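You operate a simulated robot arm through the tools that you are given. There is no shell and no other tool. Be economical: measure what you need, move in short steps, check, and stop when the job is done.

You run a simulated robot arm. Do the job below in one go: nothing can be reset, and whatever is moved stays where it is left.

TASK
Pin and rack the white shackle, then clamp the shackle that the purple card names.
Fine: its own pin screwed home before the vice is opened; the white shackle goes to its own cradle.
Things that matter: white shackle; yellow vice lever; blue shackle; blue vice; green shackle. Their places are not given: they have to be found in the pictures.

The check looks at the end state, three seconds after you hand in, the way a careful person would. Anything else that was tipped, shoved, dropped, spilled or broken makes it a failure.

THE ROBOT
A 7-joint arm with a two-finger parallel gripper, fixed in place. Base frame: the origin is at the foot of the arm, x ahead of it, y to its left, z up; the work surface is at about z = 6. Units: mm, degrees, N and s.
With the tool pointing down near the work surface it reaches from about 240 to 620 mm from the base axis. Its first joint turns from -66.0 to 66.0 degrees. Payload 2.6 kg.
The tool frame sits at the grasp point between the pads (the TCP): z along the fingers, y along the line on which they close. The tips reach 30 mm beyond it. The gripper opens to 94 mm. The fingers are 28 mm wide and 10 mm thick; the gripper's body (50 by 96 mm) begins 55 mm behind the TCP.
Orientation is that of the tool frame in the base frame, as a unit quaternion [w, x, y, z]. With the fingers straight down and closing along the base's y, the tool's x points along the base's -x, its y along +y and its z along -z.

THE INTERFACE
- The arm moves only by the tool nudge_tool. Its argument "plan" is text: rows parted by semicolons, each of 7 numbers parted by spaces: the turn, a rotation vector about the base's x, y, z in degrees, then the shift along the base's x, y, z in mm, then the finger opening in mm, from 0 to 94. In form: wx wy wz dx dy dz grip; .... A call has 1 to 20 rows; each row shifts and turns the commanded pose from where the row before left it. Each row takes 0.2 s and may step no farther than 50 mm and 8.6 degrees from the row before; otherwise, or with a gripper value out of range, the whole call is refused. A pose out of reach is approached as far as the arm can. The call stops where the force on the tool passes 60 N (or 10 N more than at its start, if that is more) or the arm is blocked; 0.2 s more then pass. The fingers move at their own pace (about 72 mm/s each) and stop on an object; they squeeze with about 44 N. The grip force told is the motor's: it shows also when the fingers shut on nothing. Time passes only in rows, and 0.2 s behind the last, so rows that do not move let the fingers close. The reply holds the time, the measured pose of the TCP, the force on the tool along the base axes, the opening and the grip force, in the units named above and with some noise.
- Cameras (640 x 400 px; columns grow to the right, rows downward): "scene" is fixed at [13.2, 414.2, 576.3]; the picture's right is [-0.93, -0.36, 0.00], its down [-0.16, 0.40, -0.90] and it looks along [0.33, -0.84, -0.43] (base axes); focal length 261 px, centre (320, 200). "wrist" rides on the gripper at [-37, 0, -58] in the tool frame; the picture's right is [0.00, -1.00, 0.00], its down [0.97, 0.00, -0.24] and it looks along [0.24, 0.00, 0.97] (tool axes); focal length 218 px, centre (320, 200).
- capture(camera): a new picture of that camera. No time passes.
- measure_at(camera, pixels): for up to 12 pixels [column, row] of the newest picture of that camera ("zoom" is the newest enlarged one), the place [x, y, z] in the base frame of the surface seen there, good to about 3 mm. No time passes.
- close_up(camera, box): a new picture of the part [left, top, right, bottom] of that camera's present view, enlarged. No time passes.
- finish_job(): hands the job in; it is judged then, once.

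Work in short steps. Measure before you move; look again where a grasp or a placing could have gone wrong, and mend it. You have 80 turns and 38 pictures in all, those below and enlarged ones among them. Open the gripper and draw the arm clear of the work before you hand the job in, unless the task says otherwise; then end with one line.

The tools are called as name(argument=value, ...) on one line, values as JSON. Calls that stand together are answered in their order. nudge_tool: Moves the arm, as the interface text tells. Its arguments: {"type":"object","properties":{"plan":{"type":"string"}},"required":["plan"]} The other tools are called the same way: capture (camera) takes a picture; measure_at (camera, pixels) gives the place of the surface under pixels of a picture; close_up (camera, box) takes an enlarged picture of a part of a camera's view; finish_job () hands the job in.

At the start:

```text
clock: 0.0
tool_pos: [338.0, -127.6, 411.8]
ee_rot: [0.0, 0.0, 1.0, 0.001]
ft_force: [0.1, -0.7, -0.3]
width: 93.6
finger_force: 0.0
```

scene: 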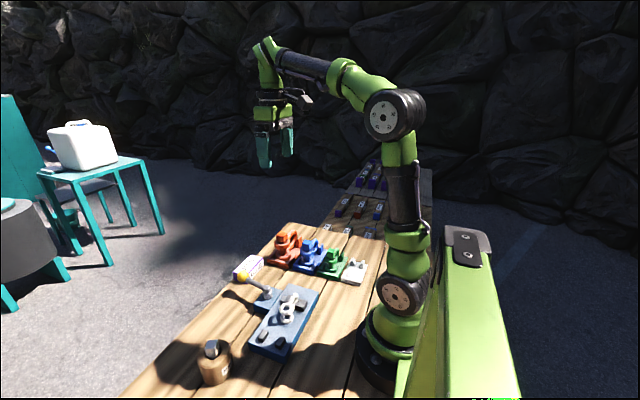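
wrist: 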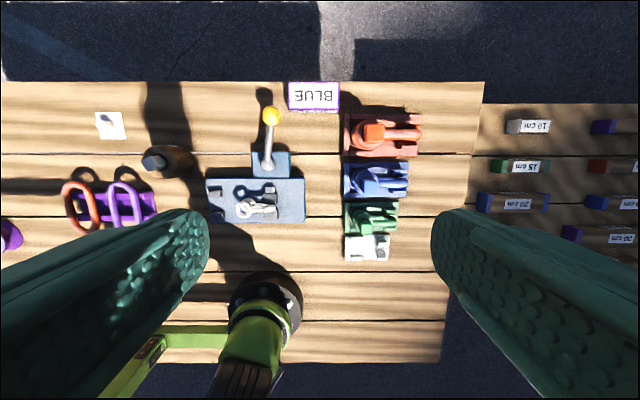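

The wrist picture shows the card "BLUE" at (314,96), the vice at (255,200) with the white shackle in it, and cradles at (380,170). I enlarge the vice and the cradles.

close_up(camera="wrist", box=[190, 80, 350, 240])

close_up(camera="wrist", box=[330, 100, 440, 270])

close_up(camera="scene", box=[180, 220, 400, 390])

close_up(camera="wrist", box=[40, 80, 220, 260])

```text
2.50 times, centred on (270, 160) of wrist
```

zoom: 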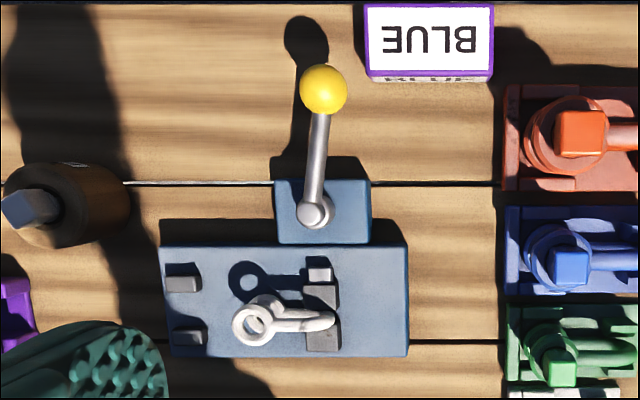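

```text
2.35 times, centred on (385, 185) of wrist
```

zoom: 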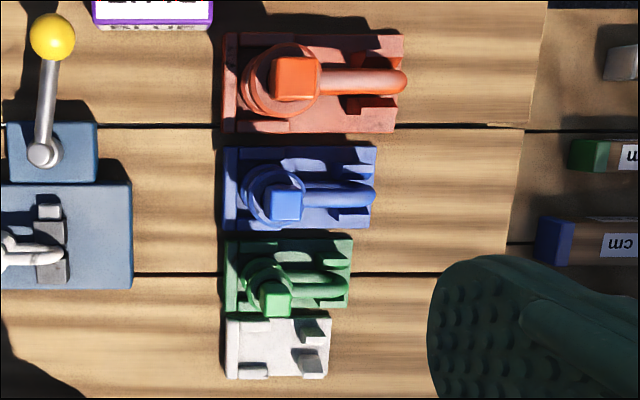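

```text
2.35 times, centred on (290, 305) of scene
```

zoom: 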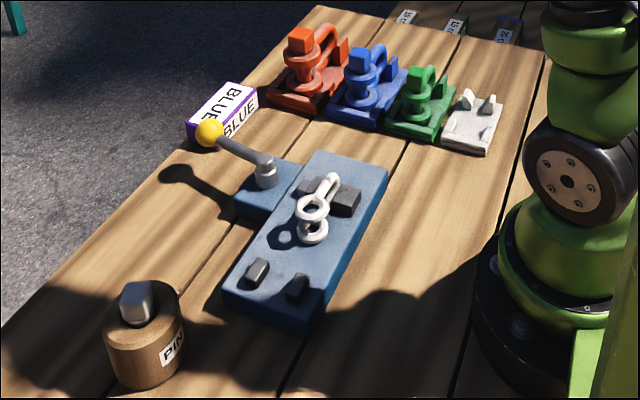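

```text
2.22 times, centred on (130, 170) of wrist
```

zoom: 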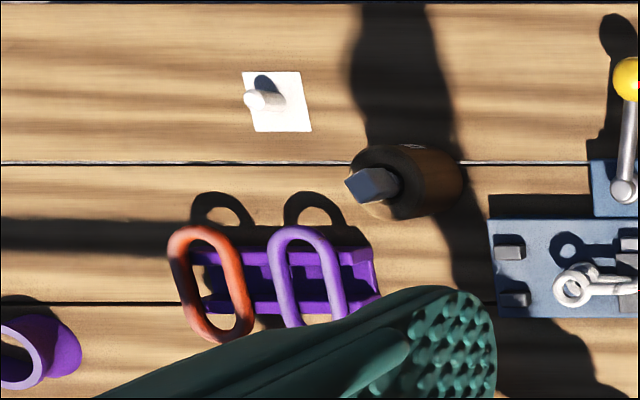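

The shackle has eyes and needs its pin. Candidates are a grey square head in the brown "PIN" holder at wrist (160,160) and a white peg at (110,125), so I measure these and the rest.

capture(camera="wrist")

measure_at(camera="wrist", pixels=[[108, 120], [118, 130], [154, 162], [175, 157], [270, 115], [267, 166], [253, 209], [270, 208], [213, 200], [300, 200], [372, 242], [240, 215]])

measure_at(camera="wrist", pixels=[[373, 186], [395, 182], [349, 180], [365, 226], [350, 250], [383, 252], [383, 240], [371, 133], [314, 90], [206, 183], [303, 220], [262, 156]])

```text
31 pictures are left
```

wrist: 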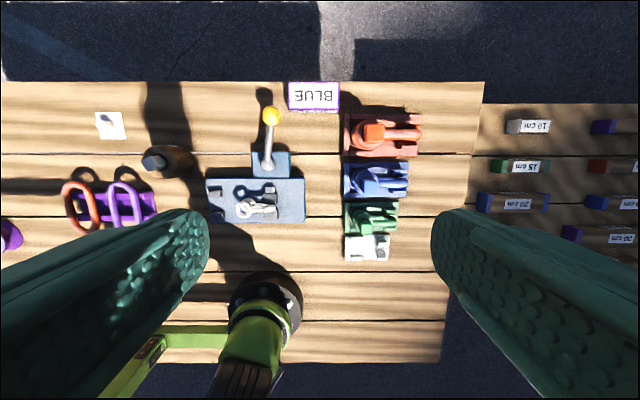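

```text
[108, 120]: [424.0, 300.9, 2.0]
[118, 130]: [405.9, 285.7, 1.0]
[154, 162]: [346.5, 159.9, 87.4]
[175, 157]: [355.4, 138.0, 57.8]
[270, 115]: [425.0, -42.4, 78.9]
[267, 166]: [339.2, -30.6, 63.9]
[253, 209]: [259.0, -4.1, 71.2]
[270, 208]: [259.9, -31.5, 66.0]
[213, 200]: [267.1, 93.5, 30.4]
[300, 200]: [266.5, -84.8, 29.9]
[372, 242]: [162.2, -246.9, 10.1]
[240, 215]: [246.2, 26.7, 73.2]
```

```text
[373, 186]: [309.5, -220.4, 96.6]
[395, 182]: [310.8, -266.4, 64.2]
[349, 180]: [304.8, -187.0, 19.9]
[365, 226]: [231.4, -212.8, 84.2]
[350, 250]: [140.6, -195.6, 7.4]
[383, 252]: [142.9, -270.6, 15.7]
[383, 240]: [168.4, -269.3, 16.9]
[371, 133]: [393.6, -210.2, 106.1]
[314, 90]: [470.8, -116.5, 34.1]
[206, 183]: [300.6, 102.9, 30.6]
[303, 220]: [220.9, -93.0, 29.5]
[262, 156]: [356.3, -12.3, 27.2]
```

I move left and lower to see the pin holder, the white peg and the vice up close.

nudge_tool(plan="0 0 0 5 48 0 94;0 0 0 5 48 0 94;0 0 0 5 48 0 94;0 0 0 5 48 0 94;0 0 0 5 48 0 94;0 0 0 0 40 -25 94;0 0 0 0 0 -45 94;0 0 0 0 0 -45 94;0 0 0 0 0 0 94")

capture(camera="wrist")

```text
clock: 2.0
tool_pos: [365.6, 150.7, 294.2]
ee_rot: [-0.001, 0.0, 1.0, -0.001]
ft_force: [0.0, 0.3, 0.4]
width: 94.2
finger_force: 0.1
```

```text
30 pictures are left
```

wrist: 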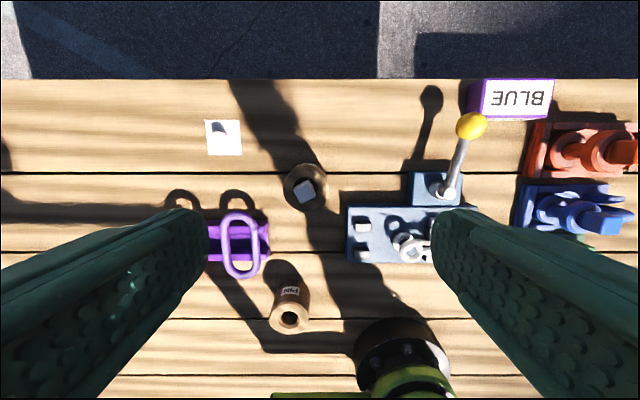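

Now there's the holder with a square-headed pin at (305,188), an empty "PIN" cup at (290,310), and a white pad at (222,137). I enlarge those.

close_up(camera="wrist", box=[190, 100, 350, 200])

measure_at(camera="zoom", pixels=[[120, 115], [130, 170]])

close_up(camera="wrist", box=[200, 160, 440, 350])

measure_at(camera="wrist", pixels=[[300, 187], [305, 182], [310, 187], [305, 195], [325, 190], [290, 318], [222, 125], [290, 290], [408, 243], [418, 252], [360, 227], [361, 254]])

```text
4.00 times, centred on (270, 150) of wrist
```

zoom: 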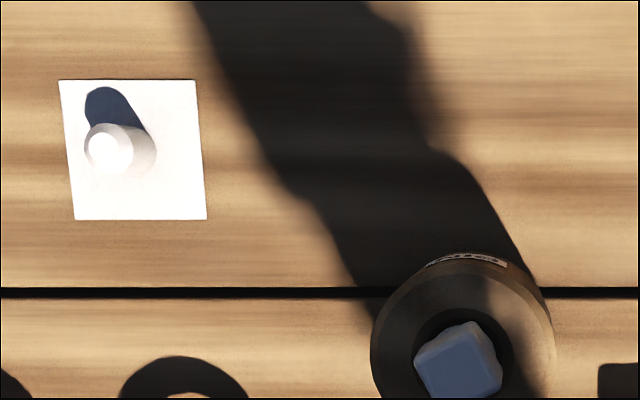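

```text
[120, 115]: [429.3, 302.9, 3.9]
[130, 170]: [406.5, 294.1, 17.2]
```

```text
2.11 times, centred on (320, 255) of wrist
```

zoom: 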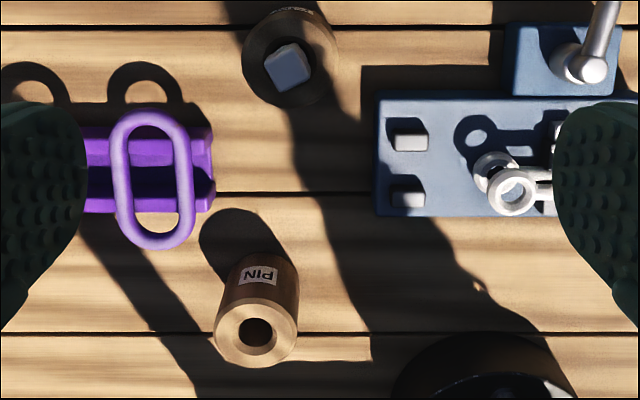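

```text
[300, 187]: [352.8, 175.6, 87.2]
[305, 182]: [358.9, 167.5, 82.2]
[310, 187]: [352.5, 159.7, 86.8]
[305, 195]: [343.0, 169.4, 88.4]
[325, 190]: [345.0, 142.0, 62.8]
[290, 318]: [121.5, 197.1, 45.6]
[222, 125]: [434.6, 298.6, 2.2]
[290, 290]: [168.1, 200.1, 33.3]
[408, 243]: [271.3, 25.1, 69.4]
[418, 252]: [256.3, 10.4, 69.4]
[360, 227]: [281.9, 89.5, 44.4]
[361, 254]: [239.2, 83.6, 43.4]
```

The pin head is at about (351,168,88). I move over the vice to look at the shackle eyes, jaws and lever.

nudge_tool(plan="0 0 0 -10 -45 0 94;0 0 0 -10 -45 0 94;0 0 0 -10 -45 0 94;0 0 0 -10 -5 -10 94;0 0 0 0 0 0 94")

capture(camera="wrist")

close_up(camera="wrist", box=[220, 100, 420, 300])

```text
clock: 3.2
tool_pos: [325.2, 12.8, 282.5]
ee_rot: [0.0, 0.0, 1.0, 0.0]
ft_force: [0.4, 0.5, 0.1]
width: 93.7
finger_force: 0.0
```

```text
27 pictures are left
```

wrist: 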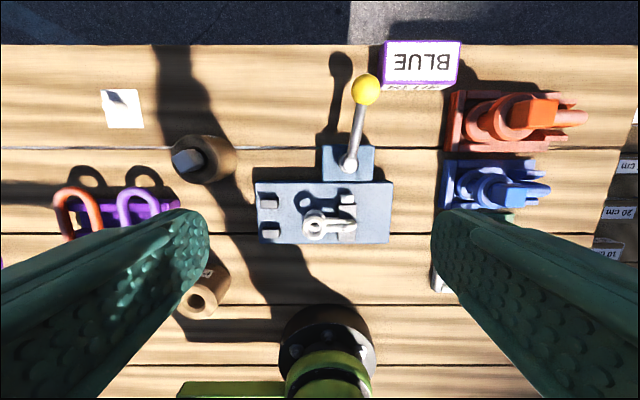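

```text
2.00 times, centred on (320, 200) of wrist
```

zoom: 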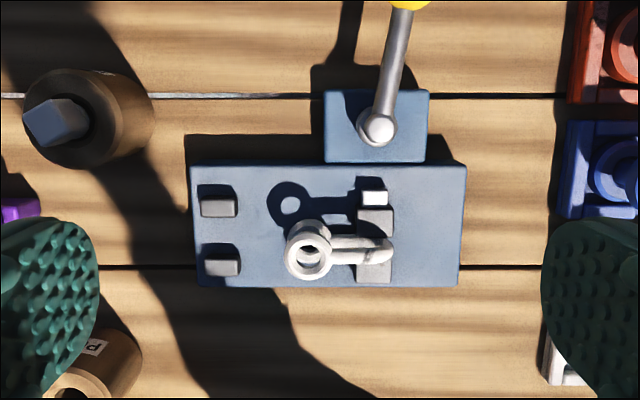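

The shackle's eyes are at (316,225) in the wrist view, gripped by jaws at (347,212). I zoom there and measure.

close_up(camera="wrist", box=[290, 180, 370, 245])

measure_at(camera="zoom", pixels=[[165, 270], [245, 270], [205, 225], [205, 330], [350, 270], [410, 250], [415, 310], [420, 180], [415, 120], [215, 190], [250, 205], [435, 355]])

close_up(camera="scene", box=[230, 270, 330, 360])

```text
6.15 times, centred on (330, 212) of wrist
```

zoom: 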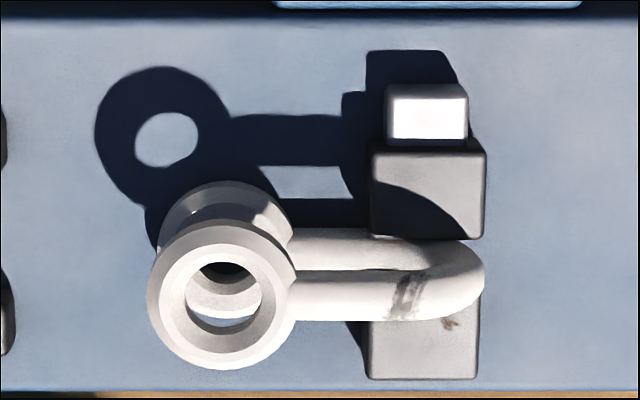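

```text
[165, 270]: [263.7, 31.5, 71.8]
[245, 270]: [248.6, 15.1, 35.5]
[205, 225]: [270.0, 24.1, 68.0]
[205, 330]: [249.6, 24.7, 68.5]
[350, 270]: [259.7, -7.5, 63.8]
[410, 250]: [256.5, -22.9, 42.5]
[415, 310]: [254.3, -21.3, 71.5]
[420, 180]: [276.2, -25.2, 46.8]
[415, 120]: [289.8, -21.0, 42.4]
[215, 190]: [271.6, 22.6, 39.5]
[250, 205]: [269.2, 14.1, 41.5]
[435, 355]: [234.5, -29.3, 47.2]
```

```text
4.44 times, centred on (280, 315) of scene
```

zoom: 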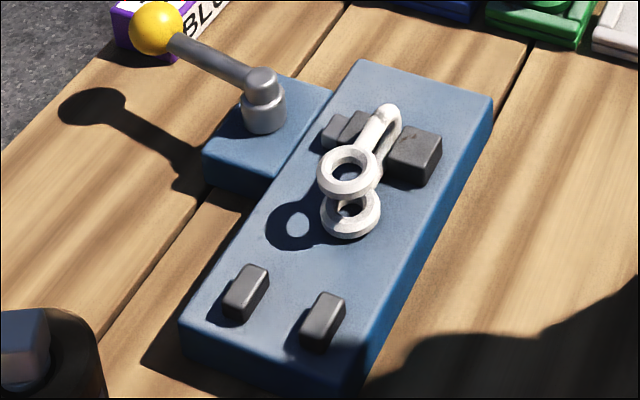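

The upper eye centre works out at about (258,20.6,71). I look at the pin and its holder from the side, and at the seated coloured pins for comparison.

close_up(camera="scene", box=[180, 325, 250, 395])

measure_at(camera="zoom", pixels=[[300, 80], [290, 120], [300, 160], [380, 180], [255, 210]])

close_up(camera="scene", box=[260, 220, 380, 295])

measure_at(camera="zoom", pixels=[[262, 100], [262, 130], [275, 165], [300, 105], [250, 215], [345, 130], [395, 155], [500, 200], [550, 205], [505, 245]])

```text
5.71 times, centred on (215, 360) of scene
```

zoom: 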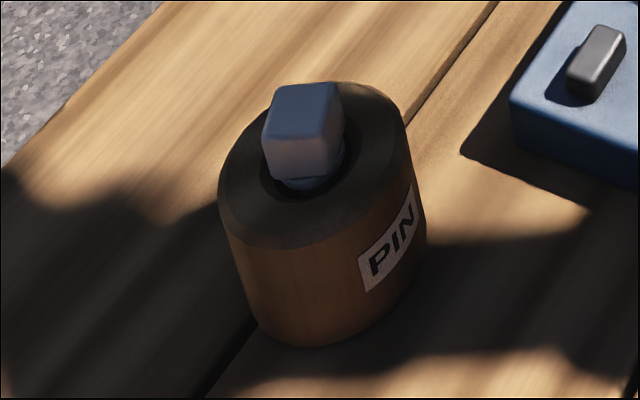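

```text
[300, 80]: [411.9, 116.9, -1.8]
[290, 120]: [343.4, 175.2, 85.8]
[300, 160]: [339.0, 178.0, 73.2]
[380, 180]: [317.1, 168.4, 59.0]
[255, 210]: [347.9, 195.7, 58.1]
```

```text
5.33 times, centred on (320, 258) of scene
```

zoom: 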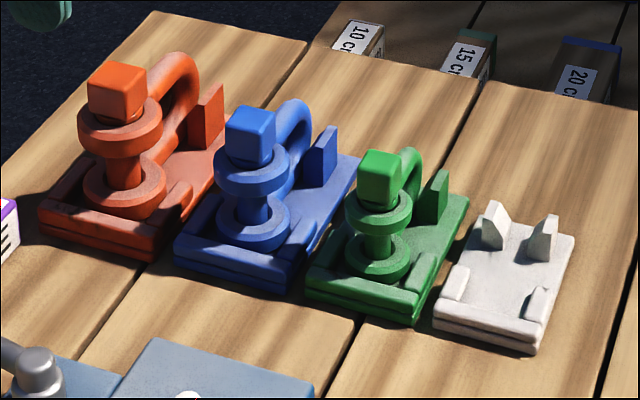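

```text
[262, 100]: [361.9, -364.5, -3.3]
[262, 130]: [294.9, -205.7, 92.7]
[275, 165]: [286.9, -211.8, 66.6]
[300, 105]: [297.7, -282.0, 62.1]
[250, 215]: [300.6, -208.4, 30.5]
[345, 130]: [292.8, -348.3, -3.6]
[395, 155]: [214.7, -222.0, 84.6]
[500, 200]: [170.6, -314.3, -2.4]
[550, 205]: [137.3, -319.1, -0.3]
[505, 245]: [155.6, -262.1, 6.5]
```

The head is a ~22 mm square block with a collar below, in a recessed holder. I move above it at z≈200 to read its yaw.

nudge_tool(plan="0 0 0 7 40 0 94;0 0 0 7 40 -20 94;0 0 0 6 40 -30 94;0 0 0 6 35 -30 94;0 0 0 0 0 0 94;0 0 0 0 0 0 94")

close_up(camera="wrist", box=[270, 150, 370, 220])

measure_at(camera="zoom", pixels=[[320, 200], [300, 180], [340, 220]])

```text
refused: row 3 steps farther than a row can; nothing moved
```

```text
5.71 times, centred on (320, 185) of wrist
```

zoom: 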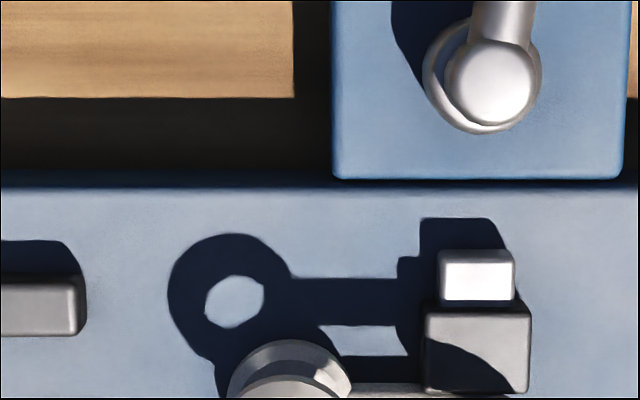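

```text
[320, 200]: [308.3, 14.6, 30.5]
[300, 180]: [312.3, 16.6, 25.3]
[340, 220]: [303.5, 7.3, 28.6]
```

The plan was refused because one row's step was too long. I redo it with shorter rows.

nudge_tool(plan="0 0 0 6 40 0 94;0 0 0 5 40 0 94;0 0 0 5 40 0 94;0 0 0 5 35 0 94;0 0 0 5 0 -40 94;0 0 0 0 0 -42 94;0 0 0 0 0 0 94")

close_up(camera="wrist", box=[250, 140, 390, 240])

measure_at(camera="zoom", pixels=[[320, 200], [290, 180], [350, 220]])

```text
clock: 4.8
tool_pos: [351.6, 168.7, 205.0]
ee_rot: [-0.001, 0.001, 1.0, 0.0]
ft_force: [-0.1, 1.0, 0.2]
width: 94.1
finger_force: 0.1
```

```text
4.00 times, centred on (320, 190) of wrist
```

zoom: 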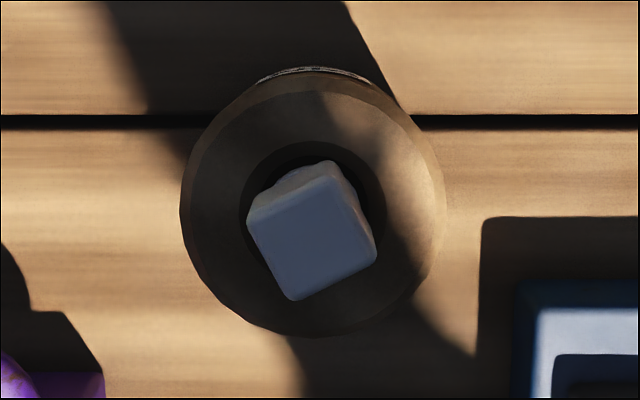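

```text
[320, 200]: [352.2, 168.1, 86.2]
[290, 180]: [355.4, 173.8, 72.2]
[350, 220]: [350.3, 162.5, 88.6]
```

The head centre works out at (346,170.4), top z≈88, rotated about +28°. I turn the tool +28° and lower to TCP z≈98, with the tips at 68 above the holder rim, then close.

nudge_tool(plan="0 0 7 -5.5 1.7 0 94;0 0 7 0 0 -20 80;0 0 7 0 0 -20 70;0 0 7 0 0 -20 60;0 0 0 0 0 -20 50;0 0 0 0 0 -17 50;0 0 0 0 0 -10 50;0 0 0 0 0 0 50;0 0 0 0 0 0 50")

capture(camera="wrist")

```text
clock: 6.8
tool_pos: [344.3, 170.3, 97.9]
ee_rot: [0.0, -0.243, 0.97, 0.0]
ft_force: [0.2, -0.5, -0.6]
width: 50.1
finger_force: 0.1
```

```text
19 pictures are left
```

wrist: 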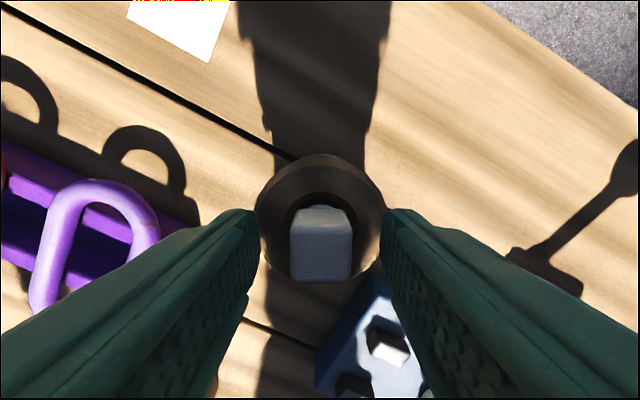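

The head sits centred between the fingers. I close on it and lift it slightly.

nudge_tool(plan="0 0 0 0 0 0 0;0 0 0 0 0 0 0;0 0 0 0 0 0 0;0 0 0 0 0 20 0;0 0 0 0 0 40 0;0 0 0 0 0 40 0;0 0 0 0 0 0 0")

close_up(camera="scene", box=[160, 260, 290, 390])

```text
clock: 8.4
tool_pos: [342.4, 167.0, 198.1]
ee_rot: [-0.001, -0.242, 0.97, 0.0]
ft_force: [0.9, -0.9, -0.1]
width: 20.8
finger_force: 44.3
```

```text
3.08 times, centred on (225, 325) of scene
```

zoom: 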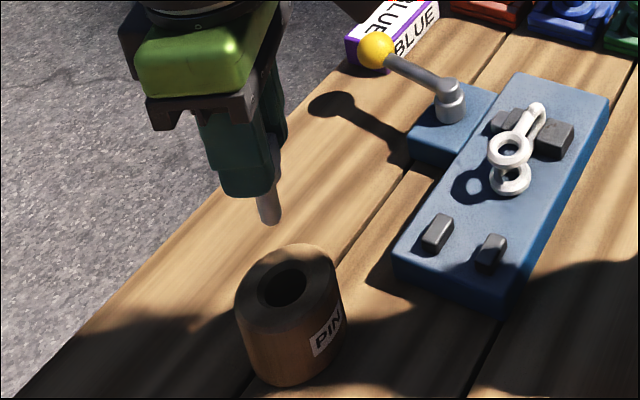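

The pin is held (20.8 mm). I carry it above the upper eye at (258,20.6) at the same height and check the pose there.

nudge_tool(plan="0 0 0 -21 -37 0 0;0 0 0 -21 -37 0 0;0 0 0 -21 -36 0 0;0 0 0 -21.4 -36.4 0 0;0 0 0 0 0 0 0;0 0 0 0 0 0 0;0 0 0 0 0 0 0")

nudge_tool(plan="0 0 0 0 0 0 0;0 0 0 0 0 0 0")

```text
clock: 10.0
tool_pos: [260.5, 24.9, 197.9]
ee_rot: [0.001, -0.242, 0.97, 0.0]
ft_force: [-0.2, -0.2, -1.1]
width: 20.8
finger_force: 43.6
```

```text
clock: 10.6
tool_pos: [260.3, 24.1, 197.1]
ee_rot: [0.001, -0.242, 0.97, 0.0]
ft_force: [-0.2, 0.2, -0.1]
width: 20.9
finger_force: 44.1
```

At rest the TCP is at (260.3,24.1,197). I shift to the eye axis and drop 45 mm, then look at the pin tip against the eye.

nudge_tool(plan="0 0 0 -2.3 -3.5 -20 0;0 0 0 0 0 -25 0;0 0 0 0 0 0 0;0 0 0 0 0 0 0")

close_up(camera="scene", box=[240, 260, 340, 340])

capture(camera="wrist")

```text
clock: 11.6
tool_pos: [256.1, 22.1, 152.9]
ee_rot: [0.0, -0.242, 0.97, 0.001]
ft_force: [0.8, 0.5, -1.2]
width: 21.1
finger_force: 44.1
```

```text
5.00 times, centred on (290, 300) of scene
```

zoom: 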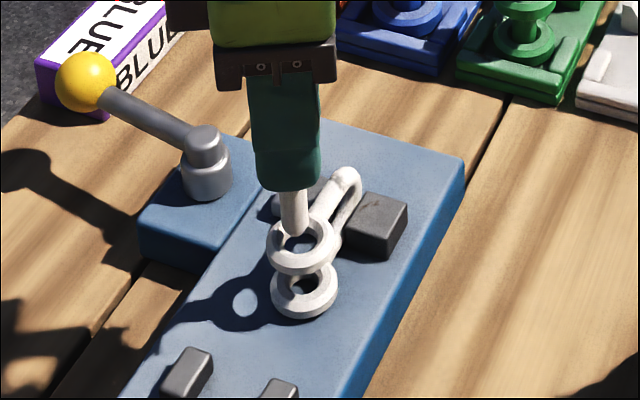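

```text
16 pictures are left
```

wrist: 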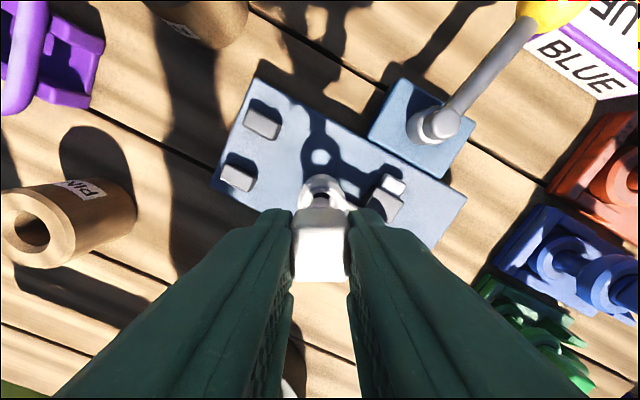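

The pin tip is nearly over the eye. I enlarge the wrist view around (322,190) to check lateral alignment.

close_up(camera="wrist", box=[285, 160, 365, 210])

measure_at(camera="zoom", pixels=[[300, 130], [220, 330], [360, 330], [290, 250], [180, 330], [380, 360], [160, 260], [420, 260]])

nudge_tool(plan="0 0 0 0 0 0 0")

```text
8.00 times, centred on (325, 185) of wrist
```

zoom: 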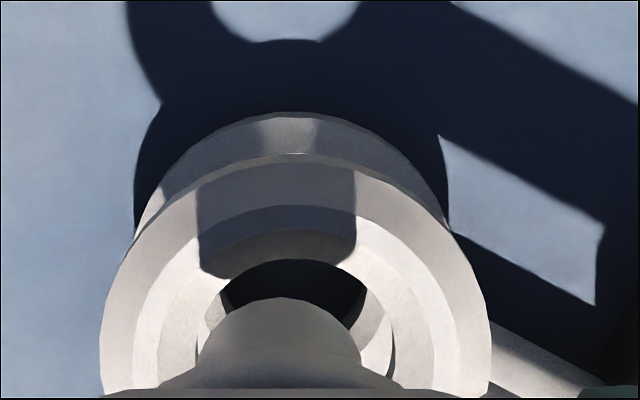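

```text
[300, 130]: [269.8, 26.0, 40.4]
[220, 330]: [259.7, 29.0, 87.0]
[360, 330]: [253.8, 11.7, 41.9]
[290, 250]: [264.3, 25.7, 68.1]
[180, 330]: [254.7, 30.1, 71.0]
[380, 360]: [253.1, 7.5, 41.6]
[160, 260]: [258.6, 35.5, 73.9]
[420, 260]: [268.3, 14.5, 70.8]
```

```text
clock: 12.0
tool_pos: [257.2, 22.1, 153.0]
ee_rot: [0.0, -0.242, 0.97, 0.0]
ft_force: [0.2, 0.4, -1.1]
width: 21.0
finger_force: 43.9
```

The pin shank is about 1.2 mm off laterally (pin column 280, eye 295 in the zoom), and the TCP reads (257.2,22.1) against a target of (258,20.6). I correct by (+0.6,-1.3) and lower gently.

nudge_tool(plan="0 0 0 0.6 -1.3 0 0;0 0 0 0 0 -6 0;0 0 0 0 0 -6 0;0 0 0 0 0 -6 0;0 0 0 0 0 0 0;0 0 0 0 0 0 0")

close_up(camera="scene", box=[260, 275, 310, 325])

```text
clock: 13.4
tool_pos: [257.2, 20.5, 135.4]
ee_rot: [0.0, -0.242, 0.97, 0.001]
ft_force: [0.2, 0.3, -1.1]
width: 20.8
finger_force: 43.9
```

```text
8.00 times, centred on (285, 300) of scene
```

zoom: 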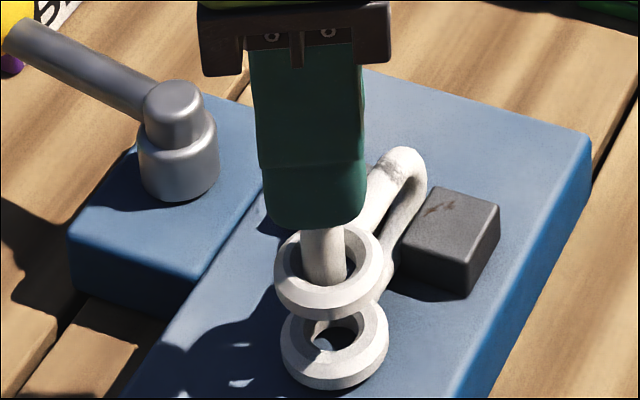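

The pin is entering the upper eye with no force. I keep lowering.

nudge_tool(plan="0 0 0 0 0 -5 0;0 0 0 0 0 -5 0;0 0 0 0 0 -5 0;0 0 0 0 0 0 0")

```text
clock: 14.4
tool_pos: [258.1, 19.9, 119.8]
ee_rot: [0.0, -0.242, 0.97, 0.0]
ft_force: [0.6, 0.3, -1.0]
width: 20.9
finger_force: 43.4
```

nudge_tool(plan="0 0 0 0 0 -3 0;0 0 0 0 0 -3 0;0 0 0 0 0 -3 0;0 0 0 0 0 0 0;0 0 0 0 0 0 0")

close_up(camera="scene", box=[260, 275, 310, 325])

```text
clock: 15.6
tool_pos: [259.3, 20.2, 112.6]
ee_rot: [0.001, -0.241, 0.97, 0.0]
ft_force: [-16.4, -1.7, 54.3]
width: 21.1
finger_force: 43.9
```

```text
8.00 times, centred on (285, 300) of scene
```

zoom: 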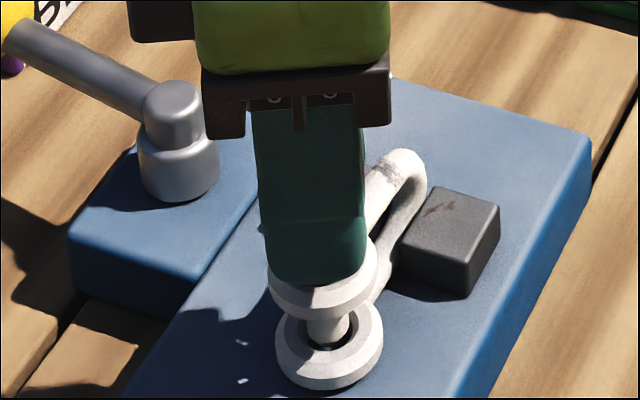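

Contact with 54 N at the lower eye, with -16 N in x, so the pin is slightly to the +x side. I back off 2 mm, shift -1.3 mm in x, and lower again.

nudge_tool(plan="0 0 0 0 0 3 0;0 0 0 -1.3 -0.3 0 0;0 0 0 0 0 0 0;0 0 0 0 0 -1 0;0 0 0 0 0 0 0")

```text
clock: 16.8
tool_pos: [257.6, 20.5, 114.3]
ee_rot: [0.002, -0.242, 0.97, 0.001]
ft_force: [3.1, 18.4, 28.4]
width: 20.8
finger_force: 43.8
```

Now +18 N in y, so I ease +1 mm in y and read the force.

nudge_tool(plan="0 0 0 0 0 2 0;0 0 0 0 1 0 0;0 0 0 0 0 0 0;0 0 0 0 0 0 0")

nudge_tool(plan="0 0 0 0 0 -1.5 0;0 0 0 0 0 -1 0;0 0 0 0 0 0 0;0 0 0 0 0 0 0")

```text
clock: 17.8
tool_pos: [256.5, 19.3, 115.4]
ee_rot: [0.0, -0.241, 0.97, 0.0]
ft_force: [4.3, 8.7, 16.2]
width: 21.0
finger_force: 44.1
```

```text
clock: 18.8
tool_pos: [256.6, 19.5, 112.1]
ee_rot: [0.0, -0.241, 0.97, 0.0]
ft_force: [-9.3, -4.0, 43.6]
width: 20.8
finger_force: 44.5
```

Contact remains at z≈112, likely the thread's start. I turn clockwise from above with a slight downward feed and see whether it advances.

nudge_tool(plan="0 0 0 0 0 1 0;0 0 -8 0 0 0 0;0 0 -8 0 0 0 0;0 0 -8 0 0 0 0;0 0 -8 0 0 -0.3 0;0 0 -8 0 0 -0.3 0;0 0 -8 0 0 -0.3 0;0 0 -8 0 0 -0.3 0;0 0 0 0 0 0 0")

```text
clock: 20.8
tool_pos: [256.5, 19.5, 112.1]
ee_rot: [0.0, 0.243, 0.97, 0.001]
ft_force: [-7.5, 3.4, 31.7]
width: 20.9
finger_force: 44.2
```

Turned 56° and the force dropped somewhat. I continue another 80° with feed and watch z.

nudge_tool(plan="0 0 -8 0 0 -0.3 0;0 0 -8 0 0 -0.3 0;0 0 -8 0 0 -0.3 0;0 0 -8 0 0 -0.3 0;0 0 -8 0 0 -0.3 0;0 0 -8 0 0 -0.3 0;0 0 -8 0 0 -0.3 0;0 0 -8 0 0 -0.3 0;0 0 -8 0 0 -0.3 0;0 0 -8 0 0 -0.3 0;0 0 0 0 0 0 0")

```text
clock: 23.2
tool_pos: [257.2, 19.2, 109.5]
ee_rot: [0.001, 0.81, 0.587, 0.002]
ft_force: [-1.8, 10.5, 32.9]
width: 21.3
finger_force: 43.9
```

z fell 2.6 mm at constant force, so it is threading in. I continue turning.

nudge_tool(plan="0 0 -8 0 0 -0.2 0;0 0 -8 0 0 -0.2 0;0 0 -8 0 0 -0.2 0;0 0 -8 0 0 -0.2 0;0 0 -8 0 0 -0.2 0;0 0 -8 0 0 -0.2 0;0 0 0 0 0 0 0")

close_up(camera="scene", box=[260, 275, 310, 325])

```text
clock: 24.8
tool_pos: [256.5, 19.3, 107.0]
ee_rot: [-0.001, 0.978, 0.207, 0.0]
ft_force: [-9.1, 13.3, 43.9]
width: 20.6
finger_force: 43.9
```

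```text
8.00 times, centred on (285, 300) of scene
```

zoom: 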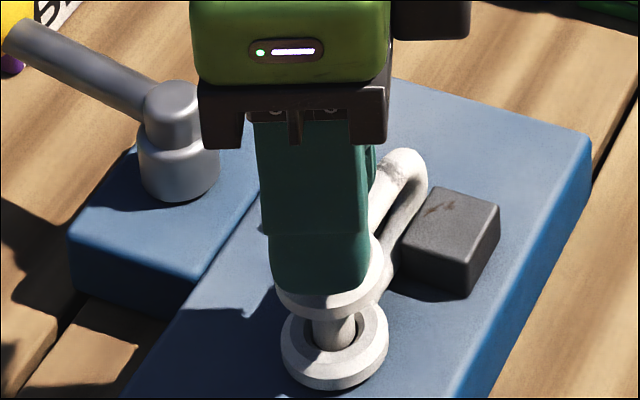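

It advances; z is now 107. I try further clockwise turning to find the wrist's limit.

nudge_tool(plan="0 0 -8 0 0 -0.1 0;0 0 -8 0 0 -0.2 0;0 0 -8 0 0 -0.2 0;0 0 -8 0 0 -0.2 0;0 0 0 0 0 0 0")

```text
clock: 25.8
tool_pos: [256.4, 19.5, 105.3]
ee_rot: [-0.004, 1.0, -0.017, -0.001]
ft_force: [-13.1, -1.4, 36.6]
width: 21.0
finger_force: 43.7
out of reach, approached as far as the arm can: row 4
stopped in row 4: the force on the tool passed its limit (the readings are from after the stop); the commanded pose is now the measured one
```

The wrist limit is reached at -182°, with z 105.3. I release, lift and unwind +180°, then look at the pin.

nudge_tool(plan="0 0 0 0 0 0 40;0 0 0 0 0 0 50;0 0 0 0 0 15 50;0 0 0 0 0 25 50;0 0 0 0 0 0 50;0 0 8.5 0 0 0 50;0 0 8.5 0 0 0 50;0 0 8.5 0 0 0 50;0 0 8.5 0 0 0 50;0 0 8.5 0 0 0 50;0 0 8.5 0 0 0 50;0 0 8.5 0 0 0 50;0 0 8.5 0 0 0 50;0 0 8.5 0 0 0 50;0 0 8.5 0 0 0 50;0 0 8.5 0 0 0 50")

nudge_tool(plan="0 0 8.5 0 0 0 50;0 0 8.5 0 0 0 50;0 0 8.5 0 0 0 50;0 0 8.5 0 0 0 50;0 0 8.5 0 0 0 50;0 0 8.5 0 0 0 50;0 0 8.5 0 0 0 50;0 0 8.5 0 0 0 50;0 0 8.5 0 0 0 50;0 0 8.5 0 0 0 50;0 0 1.5 0 0 0 50;0 0 0 0 0 0 50")

close_up(camera="wrist", box=[260, 170, 380, 260])

measure_at(camera="zoom", pixels=[[320, 200], [320, 250], [250, 150]])

```text
clock: 29.2
tool_pos: [256.7, 19.4, 146.3]
ee_rot: [-0.002, 0.695, 0.719, -0.003]
ft_force: [0.1, 0.3, -0.4]
width: 49.8
finger_force: 0.0
```

```text
clock: 31.8
tool_pos: [257.2, 19.1, 145.6]
ee_rot: [0.001, 0.015, 1.0, -0.003]
ft_force: [-0.7, 0.0, -0.4]
width: 50.0
finger_force: 0.1
```

```text
4.44 times, centred on (320, 215) of wrist
```

zoom: 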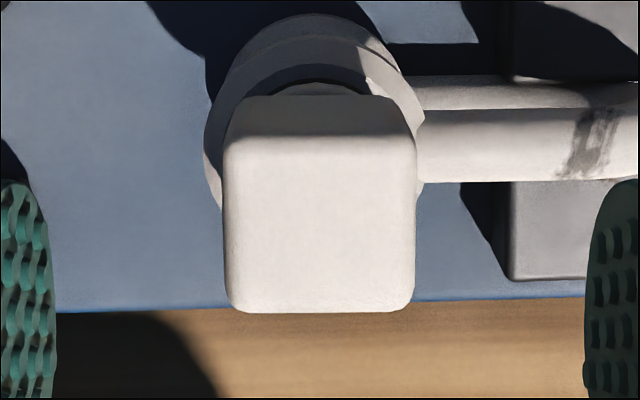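

```text
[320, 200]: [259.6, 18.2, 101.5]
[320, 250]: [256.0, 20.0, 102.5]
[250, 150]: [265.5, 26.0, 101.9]
```

The head top reads z≈102 but the TCP was at 105, so the pin probably slid up in my grip rather than advancing. I look at the gap under the head from the side.

close_up(camera="scene", box=[260, 275, 310, 325])

measure_at(camera="zoom", pixels=[[315, 185], [315, 220], [320, 240], [310, 290], [330, 335], [350, 375]])

```text
8.00 times, centred on (285, 300) of scene
```

zoom: 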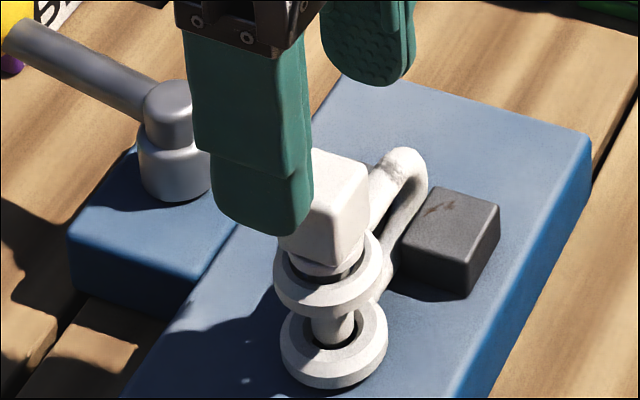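

```text
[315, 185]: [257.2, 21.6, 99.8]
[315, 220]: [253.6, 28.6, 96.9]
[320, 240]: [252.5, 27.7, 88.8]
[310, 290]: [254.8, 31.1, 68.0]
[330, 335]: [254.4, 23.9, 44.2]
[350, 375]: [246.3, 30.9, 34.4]
```

The pin stands in the lower eye's mouth with a visible gap under the head, leaning slightly to +x. I unwind another 90°, centre on the head (258.2,19.6), regrip at TCP z≈109 and shift it upright.

nudge_tool(plan="0 0 8.5 1 0.5 0 50;0 0 8.5 0 0 0 50;0 0 8.5 0 0 0 50;0 0 8.5 0 0 0 50;0 0 8.5 0 0 0 50;0 0 8.5 0 0 0 50;0 0 8.5 0 0 0 50;0 0 8.5 0 0 0 50;0 0 8.5 0 0 0 50;0 0 8.5 0 0 0 50;0 0 5 0 0 0 50;0 0 0 0 0 -18 50;0 0 0 0 0 -18 50;0 0 0 0 0 0 50;0 0 0 0 0 0 50")

capture(camera="wrist")

```text
clock: 35.0
tool_pos: [258.8, 20.3, 111.5]
ee_rot: [0.003, -0.696, 0.718, -0.002]
ft_force: [-0.3, -0.1, -0.4]
width: 50.1
finger_force: 0.0
```

```text
9 pictures are left
```

wrist: 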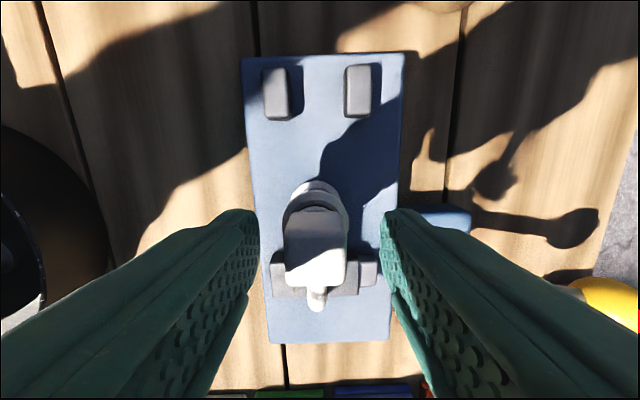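

Aligned; the head is about 1.4 mm to -x. I shift, lower 2 mm, close and read forces.

nudge_tool(plan="0 0 0 -1.3 -0.3 -2 50;0 0 0 0 0 0 0;0 0 0 0 0 0 0;0 0 0 0 0 0 0;0 0 0 0 0 0 0")

nudge_tool(plan="0 0 -8 0 0 -0.2 0;0 0 -8 0 0 -0.2 0;0 0 -8 0 0 -0.2 0;0 0 -8 0 0 -0.2 0;0 0 -8 0 0 0 0;0 0 -8 0 0 0 0;0 0 0 0 0 0 0")

```text
clock: 36.2
tool_pos: [256.8, 18.4, 107.5]
ee_rot: [0.003, -0.696, 0.718, -0.001]
ft_force: [-6.6, 2.3, 2.3]
width: 20.8
finger_force: 43.6
```

```text
clock: 37.8
tool_pos: [255.9, 19.1, 106.7]
ee_rot: [0.002, -0.343, 0.939, -0.002]
ft_force: [3.8, 6.5, 5.3]
width: 21.0
finger_force: 44.6
```

The force is light (5 N). I turn on with only a small feed and watch whether the force goes down as it bites.

nudge_tool(plan="0 0 -8 0 0 0 0;0 0 -8 0 0 0 0;0 0 -8 0 0 0 0;0 0 -8 0 0 0 0;0 0 -8 0 0 0 0;0 0 -8 0 0 0 0;0 0 -8 0 0 0 0;0 0 -8 0 0 0 0;0 0 -8 0 0 0 0;0 0 0 0 0 0 0")

```text
clock: 40.0
tool_pos: [256.6, 19.7, 107.3]
ee_rot: [0.0, 0.276, 0.961, -0.003]
ft_force: [-0.5, 6.5, -3.1]
width: 21.0
finger_force: 43.8
```

fz fell from +5 to -3 N, so it seems to be biting. I continue another 90° with no feed.

nudge_tool(plan="0 0 -8 0 0 0 0;0 0 -8 0 0 0 0;0 0 -8 0 0 0 0;0 0 -8 0 0 0 0;0 0 -8 0 0 0 0;0 0 -8 0 0 0 0;0 0 -8 0 0 0 0;0 0 -8 0 0 0 0;0 0 -8 0 0 0 0;0 0 0 0 0 0 0")

```text
clock: 42.2
tool_pos: [257.2, 18.7, 106.4]
ee_rot: [0.0, 0.787, 0.617, -0.002]
ft_force: [14.0, 3.8, -0.1]
width: 29.3
finger_force: 44.1
```

The opening grew to 29 mm, so the fingers have slipped onto the head's corners. The head stopped turning after about one turn in total, perhaps because it is home. I release, lift and look.

nudge_tool(plan="0 0 0 0 0 0 45;0 0 0 0 0 0 50;0 0 0 0 0 20 50;0 0 0 0 0 20 50;0 0 8.5 0 0 0 50;0 0 8.5 0 0 0 50;0 0 8.5 0 0 0 50;0 0 8.5 0 0 0 50;0 0 8.5 0 0 0 50;0 0 0 0 0 0 50;0 0 0 0 0 0 50")

close_up(camera="scene", box=[260, 275, 310, 325])

measure_at(camera="zoom", pixels=[[315, 185], [325, 185], [320, 210], [340, 200], [310, 290], [330, 335]])

```text
clock: 44.6
tool_pos: [255.7, 19.0, 146.7]
ee_rot: [-0.001, 0.51, 0.86, -0.004]
ft_force: [0.0, -0.3, -0.6]
width: 50.0
finger_force: 0.1
```

```text
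8.00 times, centred on (285, 300) of scene
```

zoom: 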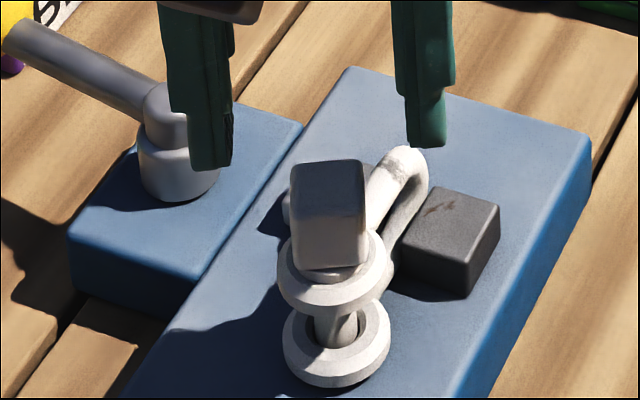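

```text
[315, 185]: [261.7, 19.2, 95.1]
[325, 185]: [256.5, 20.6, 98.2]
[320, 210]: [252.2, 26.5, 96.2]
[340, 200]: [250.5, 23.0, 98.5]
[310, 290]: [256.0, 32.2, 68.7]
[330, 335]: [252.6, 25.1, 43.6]
```

The head has dropped about 6 mm and its collar now rests on the eye. I check from above for yaw and height.

close_up(camera="wrist", box=[240, 140, 400, 260])

measure_at(camera="zoom", pixels=[[320, 250], [300, 230], [340, 270], [320, 290]])

```text
3.33 times, centred on (320, 200) of wrist
```

zoom: 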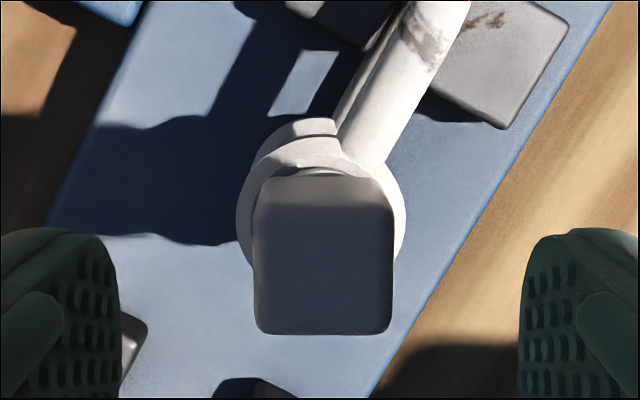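

```text
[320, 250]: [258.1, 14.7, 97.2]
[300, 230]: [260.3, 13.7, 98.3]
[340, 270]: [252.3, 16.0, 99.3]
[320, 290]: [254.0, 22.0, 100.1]
```

The head is aligned with the tool at -61° and centred, with its top at z≈98. I regrip and try one more firm turn to confirm it's home.

nudge_tool(plan="0 0 0 0.5 0 -20 50;0 0 0 0 0 -19.5 50;0 0 0 0 0 0 0;0 0 0 0 0 0 0;0 0 0 0 0 0 0;0 0 0 0 0 0 0")

nudge_tool(plan="0 0 -8 0 0 -0.2 0;0 0 -8 0 0 -0.2 0;0 0 0 0 0 0 0")

```text
clock: 46.0
tool_pos: [255.4, 19.2, 109.3]
ee_rot: [-0.001, 0.51, 0.86, -0.003]
ft_force: [-0.9, -1.2, 1.0]
width: 21.0
finger_force: 44.0
```

```text
clock: 46.8
tool_pos: [260.8, 20.3, 108.8]
ee_rot: [0.004, 0.623, 0.783, 0.0]
ft_force: [19.9, 5.2, 8.5]
width: 22.1
finger_force: 44.2
```

It resists turning (the opening rises to 22 mm). I turn back, release, lift, and take one very close side view of the collar seat.

nudge_tool(plan="0 0 8 0 0 0 0;0 0 8 0 0 0 0;0 0 0 0 0 0 30;0 0 0 0 0 0 50;0 0 0 0 0 20 50;0 0 0 0 0 25 50;0 0 0 0 0 0 50")

close_up(camera="scene", box=[270, 292, 302, 312])

measure_at(camera="zoom", pixels=[[320, 130], [330, 200], [330, 225], [280, 300], [320, 280], [380, 280]])

```text
clock: 48.4
tool_pos: [255.4, 17.2, 151.7]
ee_rot: [0.0, 0.51, 0.86, -0.004]
ft_force: [0.3, 0.2, -0.2]
width: 50.1
finger_force: 0.1
```

```text
16.00 times, centred on (286, 302) of scene
```

zoom: 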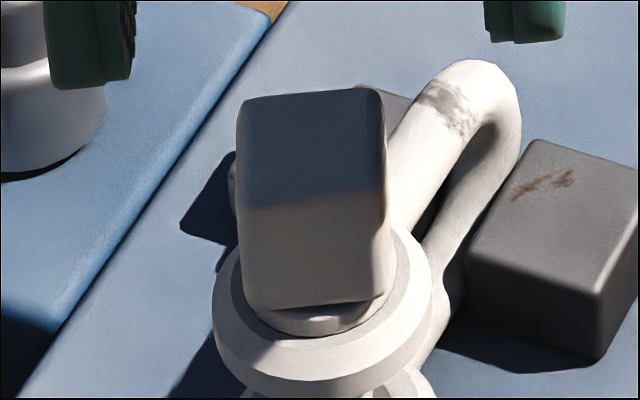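

```text
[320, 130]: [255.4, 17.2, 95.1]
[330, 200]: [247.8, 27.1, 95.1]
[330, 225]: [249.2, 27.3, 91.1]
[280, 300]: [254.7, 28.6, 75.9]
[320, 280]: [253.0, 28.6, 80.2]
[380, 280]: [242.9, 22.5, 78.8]
```

The collar is seated flush in the eye, so the pin is home. Now the lever: the knob centre is at about (426,-42,66). I go above it with the tool turned back to 0° and the fingers 56 mm apart.

nudge_tool(plan="0 0 7.6 0 0 0 56;0 0 7.6 42.6 -14.8 0 56;0 0 7.6 42.6 -14.8 0 56;0 0 7.6 42.6 -14.8 0 56;0 0 7.6 42.6 -14.8 0 56;0 0 7.6 0 0 0 56;0 0 7.6 0 0 0 56;0 0 7.8 0 0 0 56;0 0 0 0 0 0 56;0 0 0 0 0 0 56")

```text
clock: 50.6
tool_pos: [428.6, -39.8, 152.2]
ee_rot: [0.001, 0.002, 1.0, -0.003]
ft_force: [-0.1, -0.6, 0.4]
width: 56.1
finger_force: 0.0
```

In position; I lower over the knob to TCP z≈76.

nudge_tool(plan="0 0 0 -2.5 -2.5 -25 56;0 0 0 0 0 -25 56;0 0 0 0 0 -15 56;0 0 0 0 0 -11 56;0 0 0 0 0 0 56")

capture(camera="wrist")

```text
clock: 51.8
tool_pos: [423.6, -42.5, 76.7]
ee_rot: [0.002, 0.004, 1.0, -0.005]
ft_force: [-0.3, -0.5, 0.3]
width: 55.8
finger_force: 0.0
```

```text
5 pictures are left
```

wrist: 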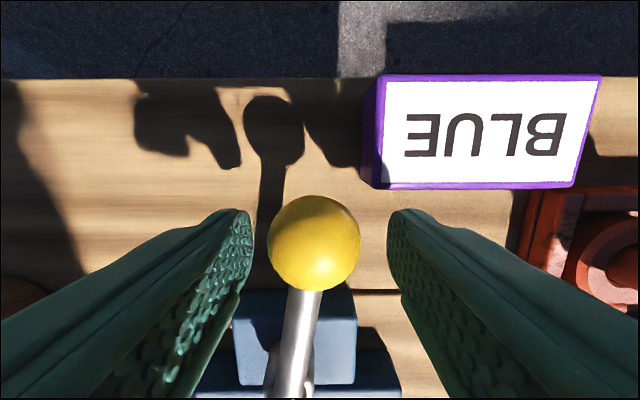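

The knob is caged between the fingers. I test the lever's free direction by pushing gently towards +y.

nudge_tool(plan="0 0 0 0 8 0 56;0 0 0 0 6 0 56;0 0 0 0 4 0 56;0 0 0 0 3 0 56;0 0 0 0 0 0 56")

```text
clock: 53.0
tool_pos: [424.8, -22.6, 76.0]
ee_rot: [0.001, 0.003, 1.0, -0.004]
ft_force: [-0.4, -1.6, 1.8]
width: 56.7
finger_force: 0.8
```

nudge_tool(plan="0 0 0 0 4 0 56;0 0 0 0 4 0 56;0 0 0 0 4 0 56;0 0 0 0 0 0 56")

```text
clock: 54.0
tool_pos: [424.6, -8.0, 74.8]
ee_rot: [0.001, 0.002, 1.0, -0.003]
ft_force: [-0.6, 0.8, -0.4]
width: 56.0
finger_force: 0.3
```

The lever moves freely toward +y (knob pushed about 19 mm with no force). I follow the arc about the pivot (339,-31), radius 87, to about 45°.

nudge_tool(plan="0 0 8 -4 11.7 0 56;0 0 0 0 0 0 56;0 0 8 -5.6 11 0 56;0 0 0 0 0 0 56;0 0 8 -7 10.1 0 56;0 0 0 0 0 0 56;0 0 8 -8.3 9.1 0 56;0 0 0 0 0 0 56;0 0 8 -9.6 7.7 0 56;0 0 0 0 0 0 56")

capture(camera="scene")

measure_at(camera="scene", pixels=[[300, 308], [306, 310], [298, 296], [281, 300]])

```text
clock: 56.2
tool_pos: [389.3, 42.0, 75.9]
ee_rot: [0.002, -0.341, 0.94, -0.004]
ft_force: [1.5, -0.2, -0.5]
width: 56.6
finger_force: 0.9
```

```text
4 pictures are left
```

scene: 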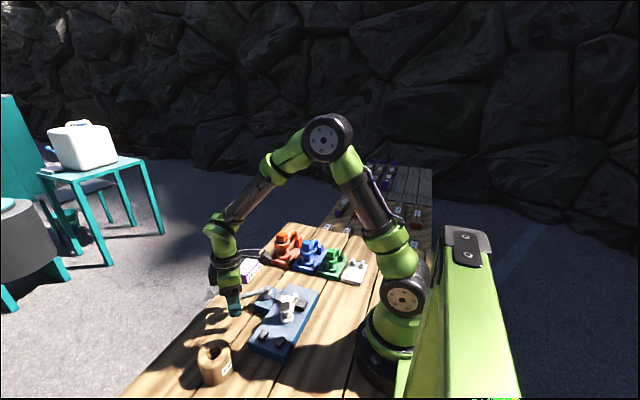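

```text
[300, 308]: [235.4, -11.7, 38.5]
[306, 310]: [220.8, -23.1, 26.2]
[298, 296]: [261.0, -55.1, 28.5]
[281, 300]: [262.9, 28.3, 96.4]
```

The lever swung with no resistance. I sample depth around the near jaw at (301,304) to see whether it has moved.

measure_at(camera="scene", pixels=[[298, 301], [300, 303], [302, 303], [303, 304], [304, 305], [305, 305], [306, 306], [307, 306], [308, 307], [310, 308], [302, 306], [304, 308]])

```text
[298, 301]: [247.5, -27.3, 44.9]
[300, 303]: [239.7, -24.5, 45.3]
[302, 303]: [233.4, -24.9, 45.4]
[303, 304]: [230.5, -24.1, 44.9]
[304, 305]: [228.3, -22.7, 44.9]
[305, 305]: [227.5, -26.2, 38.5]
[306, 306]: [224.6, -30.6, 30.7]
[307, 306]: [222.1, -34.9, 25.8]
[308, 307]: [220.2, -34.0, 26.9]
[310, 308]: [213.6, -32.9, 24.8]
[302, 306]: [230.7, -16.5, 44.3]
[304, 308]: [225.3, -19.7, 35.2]
```

The near jaw looks fixed, so the moving one should be the far jaw. I sample there.

measure_at(camera="scene", pixels=[[284, 293], [286, 293], [288, 293], [290, 293], [286, 296], [288, 296], [290, 296], [284, 296], [282, 294], [288, 298], [286, 299], [292, 294]])

```text
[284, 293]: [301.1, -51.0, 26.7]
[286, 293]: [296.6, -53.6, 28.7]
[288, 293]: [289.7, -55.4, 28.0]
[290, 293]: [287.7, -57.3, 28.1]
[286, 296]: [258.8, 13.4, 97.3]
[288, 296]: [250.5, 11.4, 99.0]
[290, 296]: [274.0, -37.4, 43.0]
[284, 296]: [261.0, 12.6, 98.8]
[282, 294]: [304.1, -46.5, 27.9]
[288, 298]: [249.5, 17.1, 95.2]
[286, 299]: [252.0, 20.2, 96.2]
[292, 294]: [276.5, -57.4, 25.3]
```

It's inconclusive from here. I continue the swing along the arc until I feel a stop.

nudge_tool(plan="0 0 8 -10.5 6.4 0 56;0 0 0 0 0 0 56;0 0 8 -11.3 4.9 0 56;0 0 0 0 0 0 56;0 0 8 -11.9 3.2 0 56;0 0 0 0 0 0 56;0 0 8 -12.2 1.5 0 56;0 0 0 0 0 0 56;0 0 0 0 0 0 56")

```text
clock: 58.2
tool_pos: [343.1, 58.2, 74.9]
ee_rot: [0.003, -0.586, 0.81, -0.002]
ft_force: [1.6, -0.3, 0.7]
width: 56.3
finger_force: 0.3
```

At 77° there's still no stop. I raise 8 mm so the leading finger clears the vice pads, and continue.

nudge_tool(plan="0 0 0 0 0 8 56;0 0 8 -11.5 -1.2 0 56;0 0 0 0 0 0 56;0 0 8 -12.1 -1.9 0 56;0 0 0 0 0 0 56;0 0 0 0 0 0 56")

```text
clock: 59.6
tool_pos: [323.5, 52.9, 83.6]
ee_rot: [0.005, -0.692, 0.722, -0.005]
ft_force: [19.6, -8.1, 2.6]
width: 67.4
finger_force: 10.2
```

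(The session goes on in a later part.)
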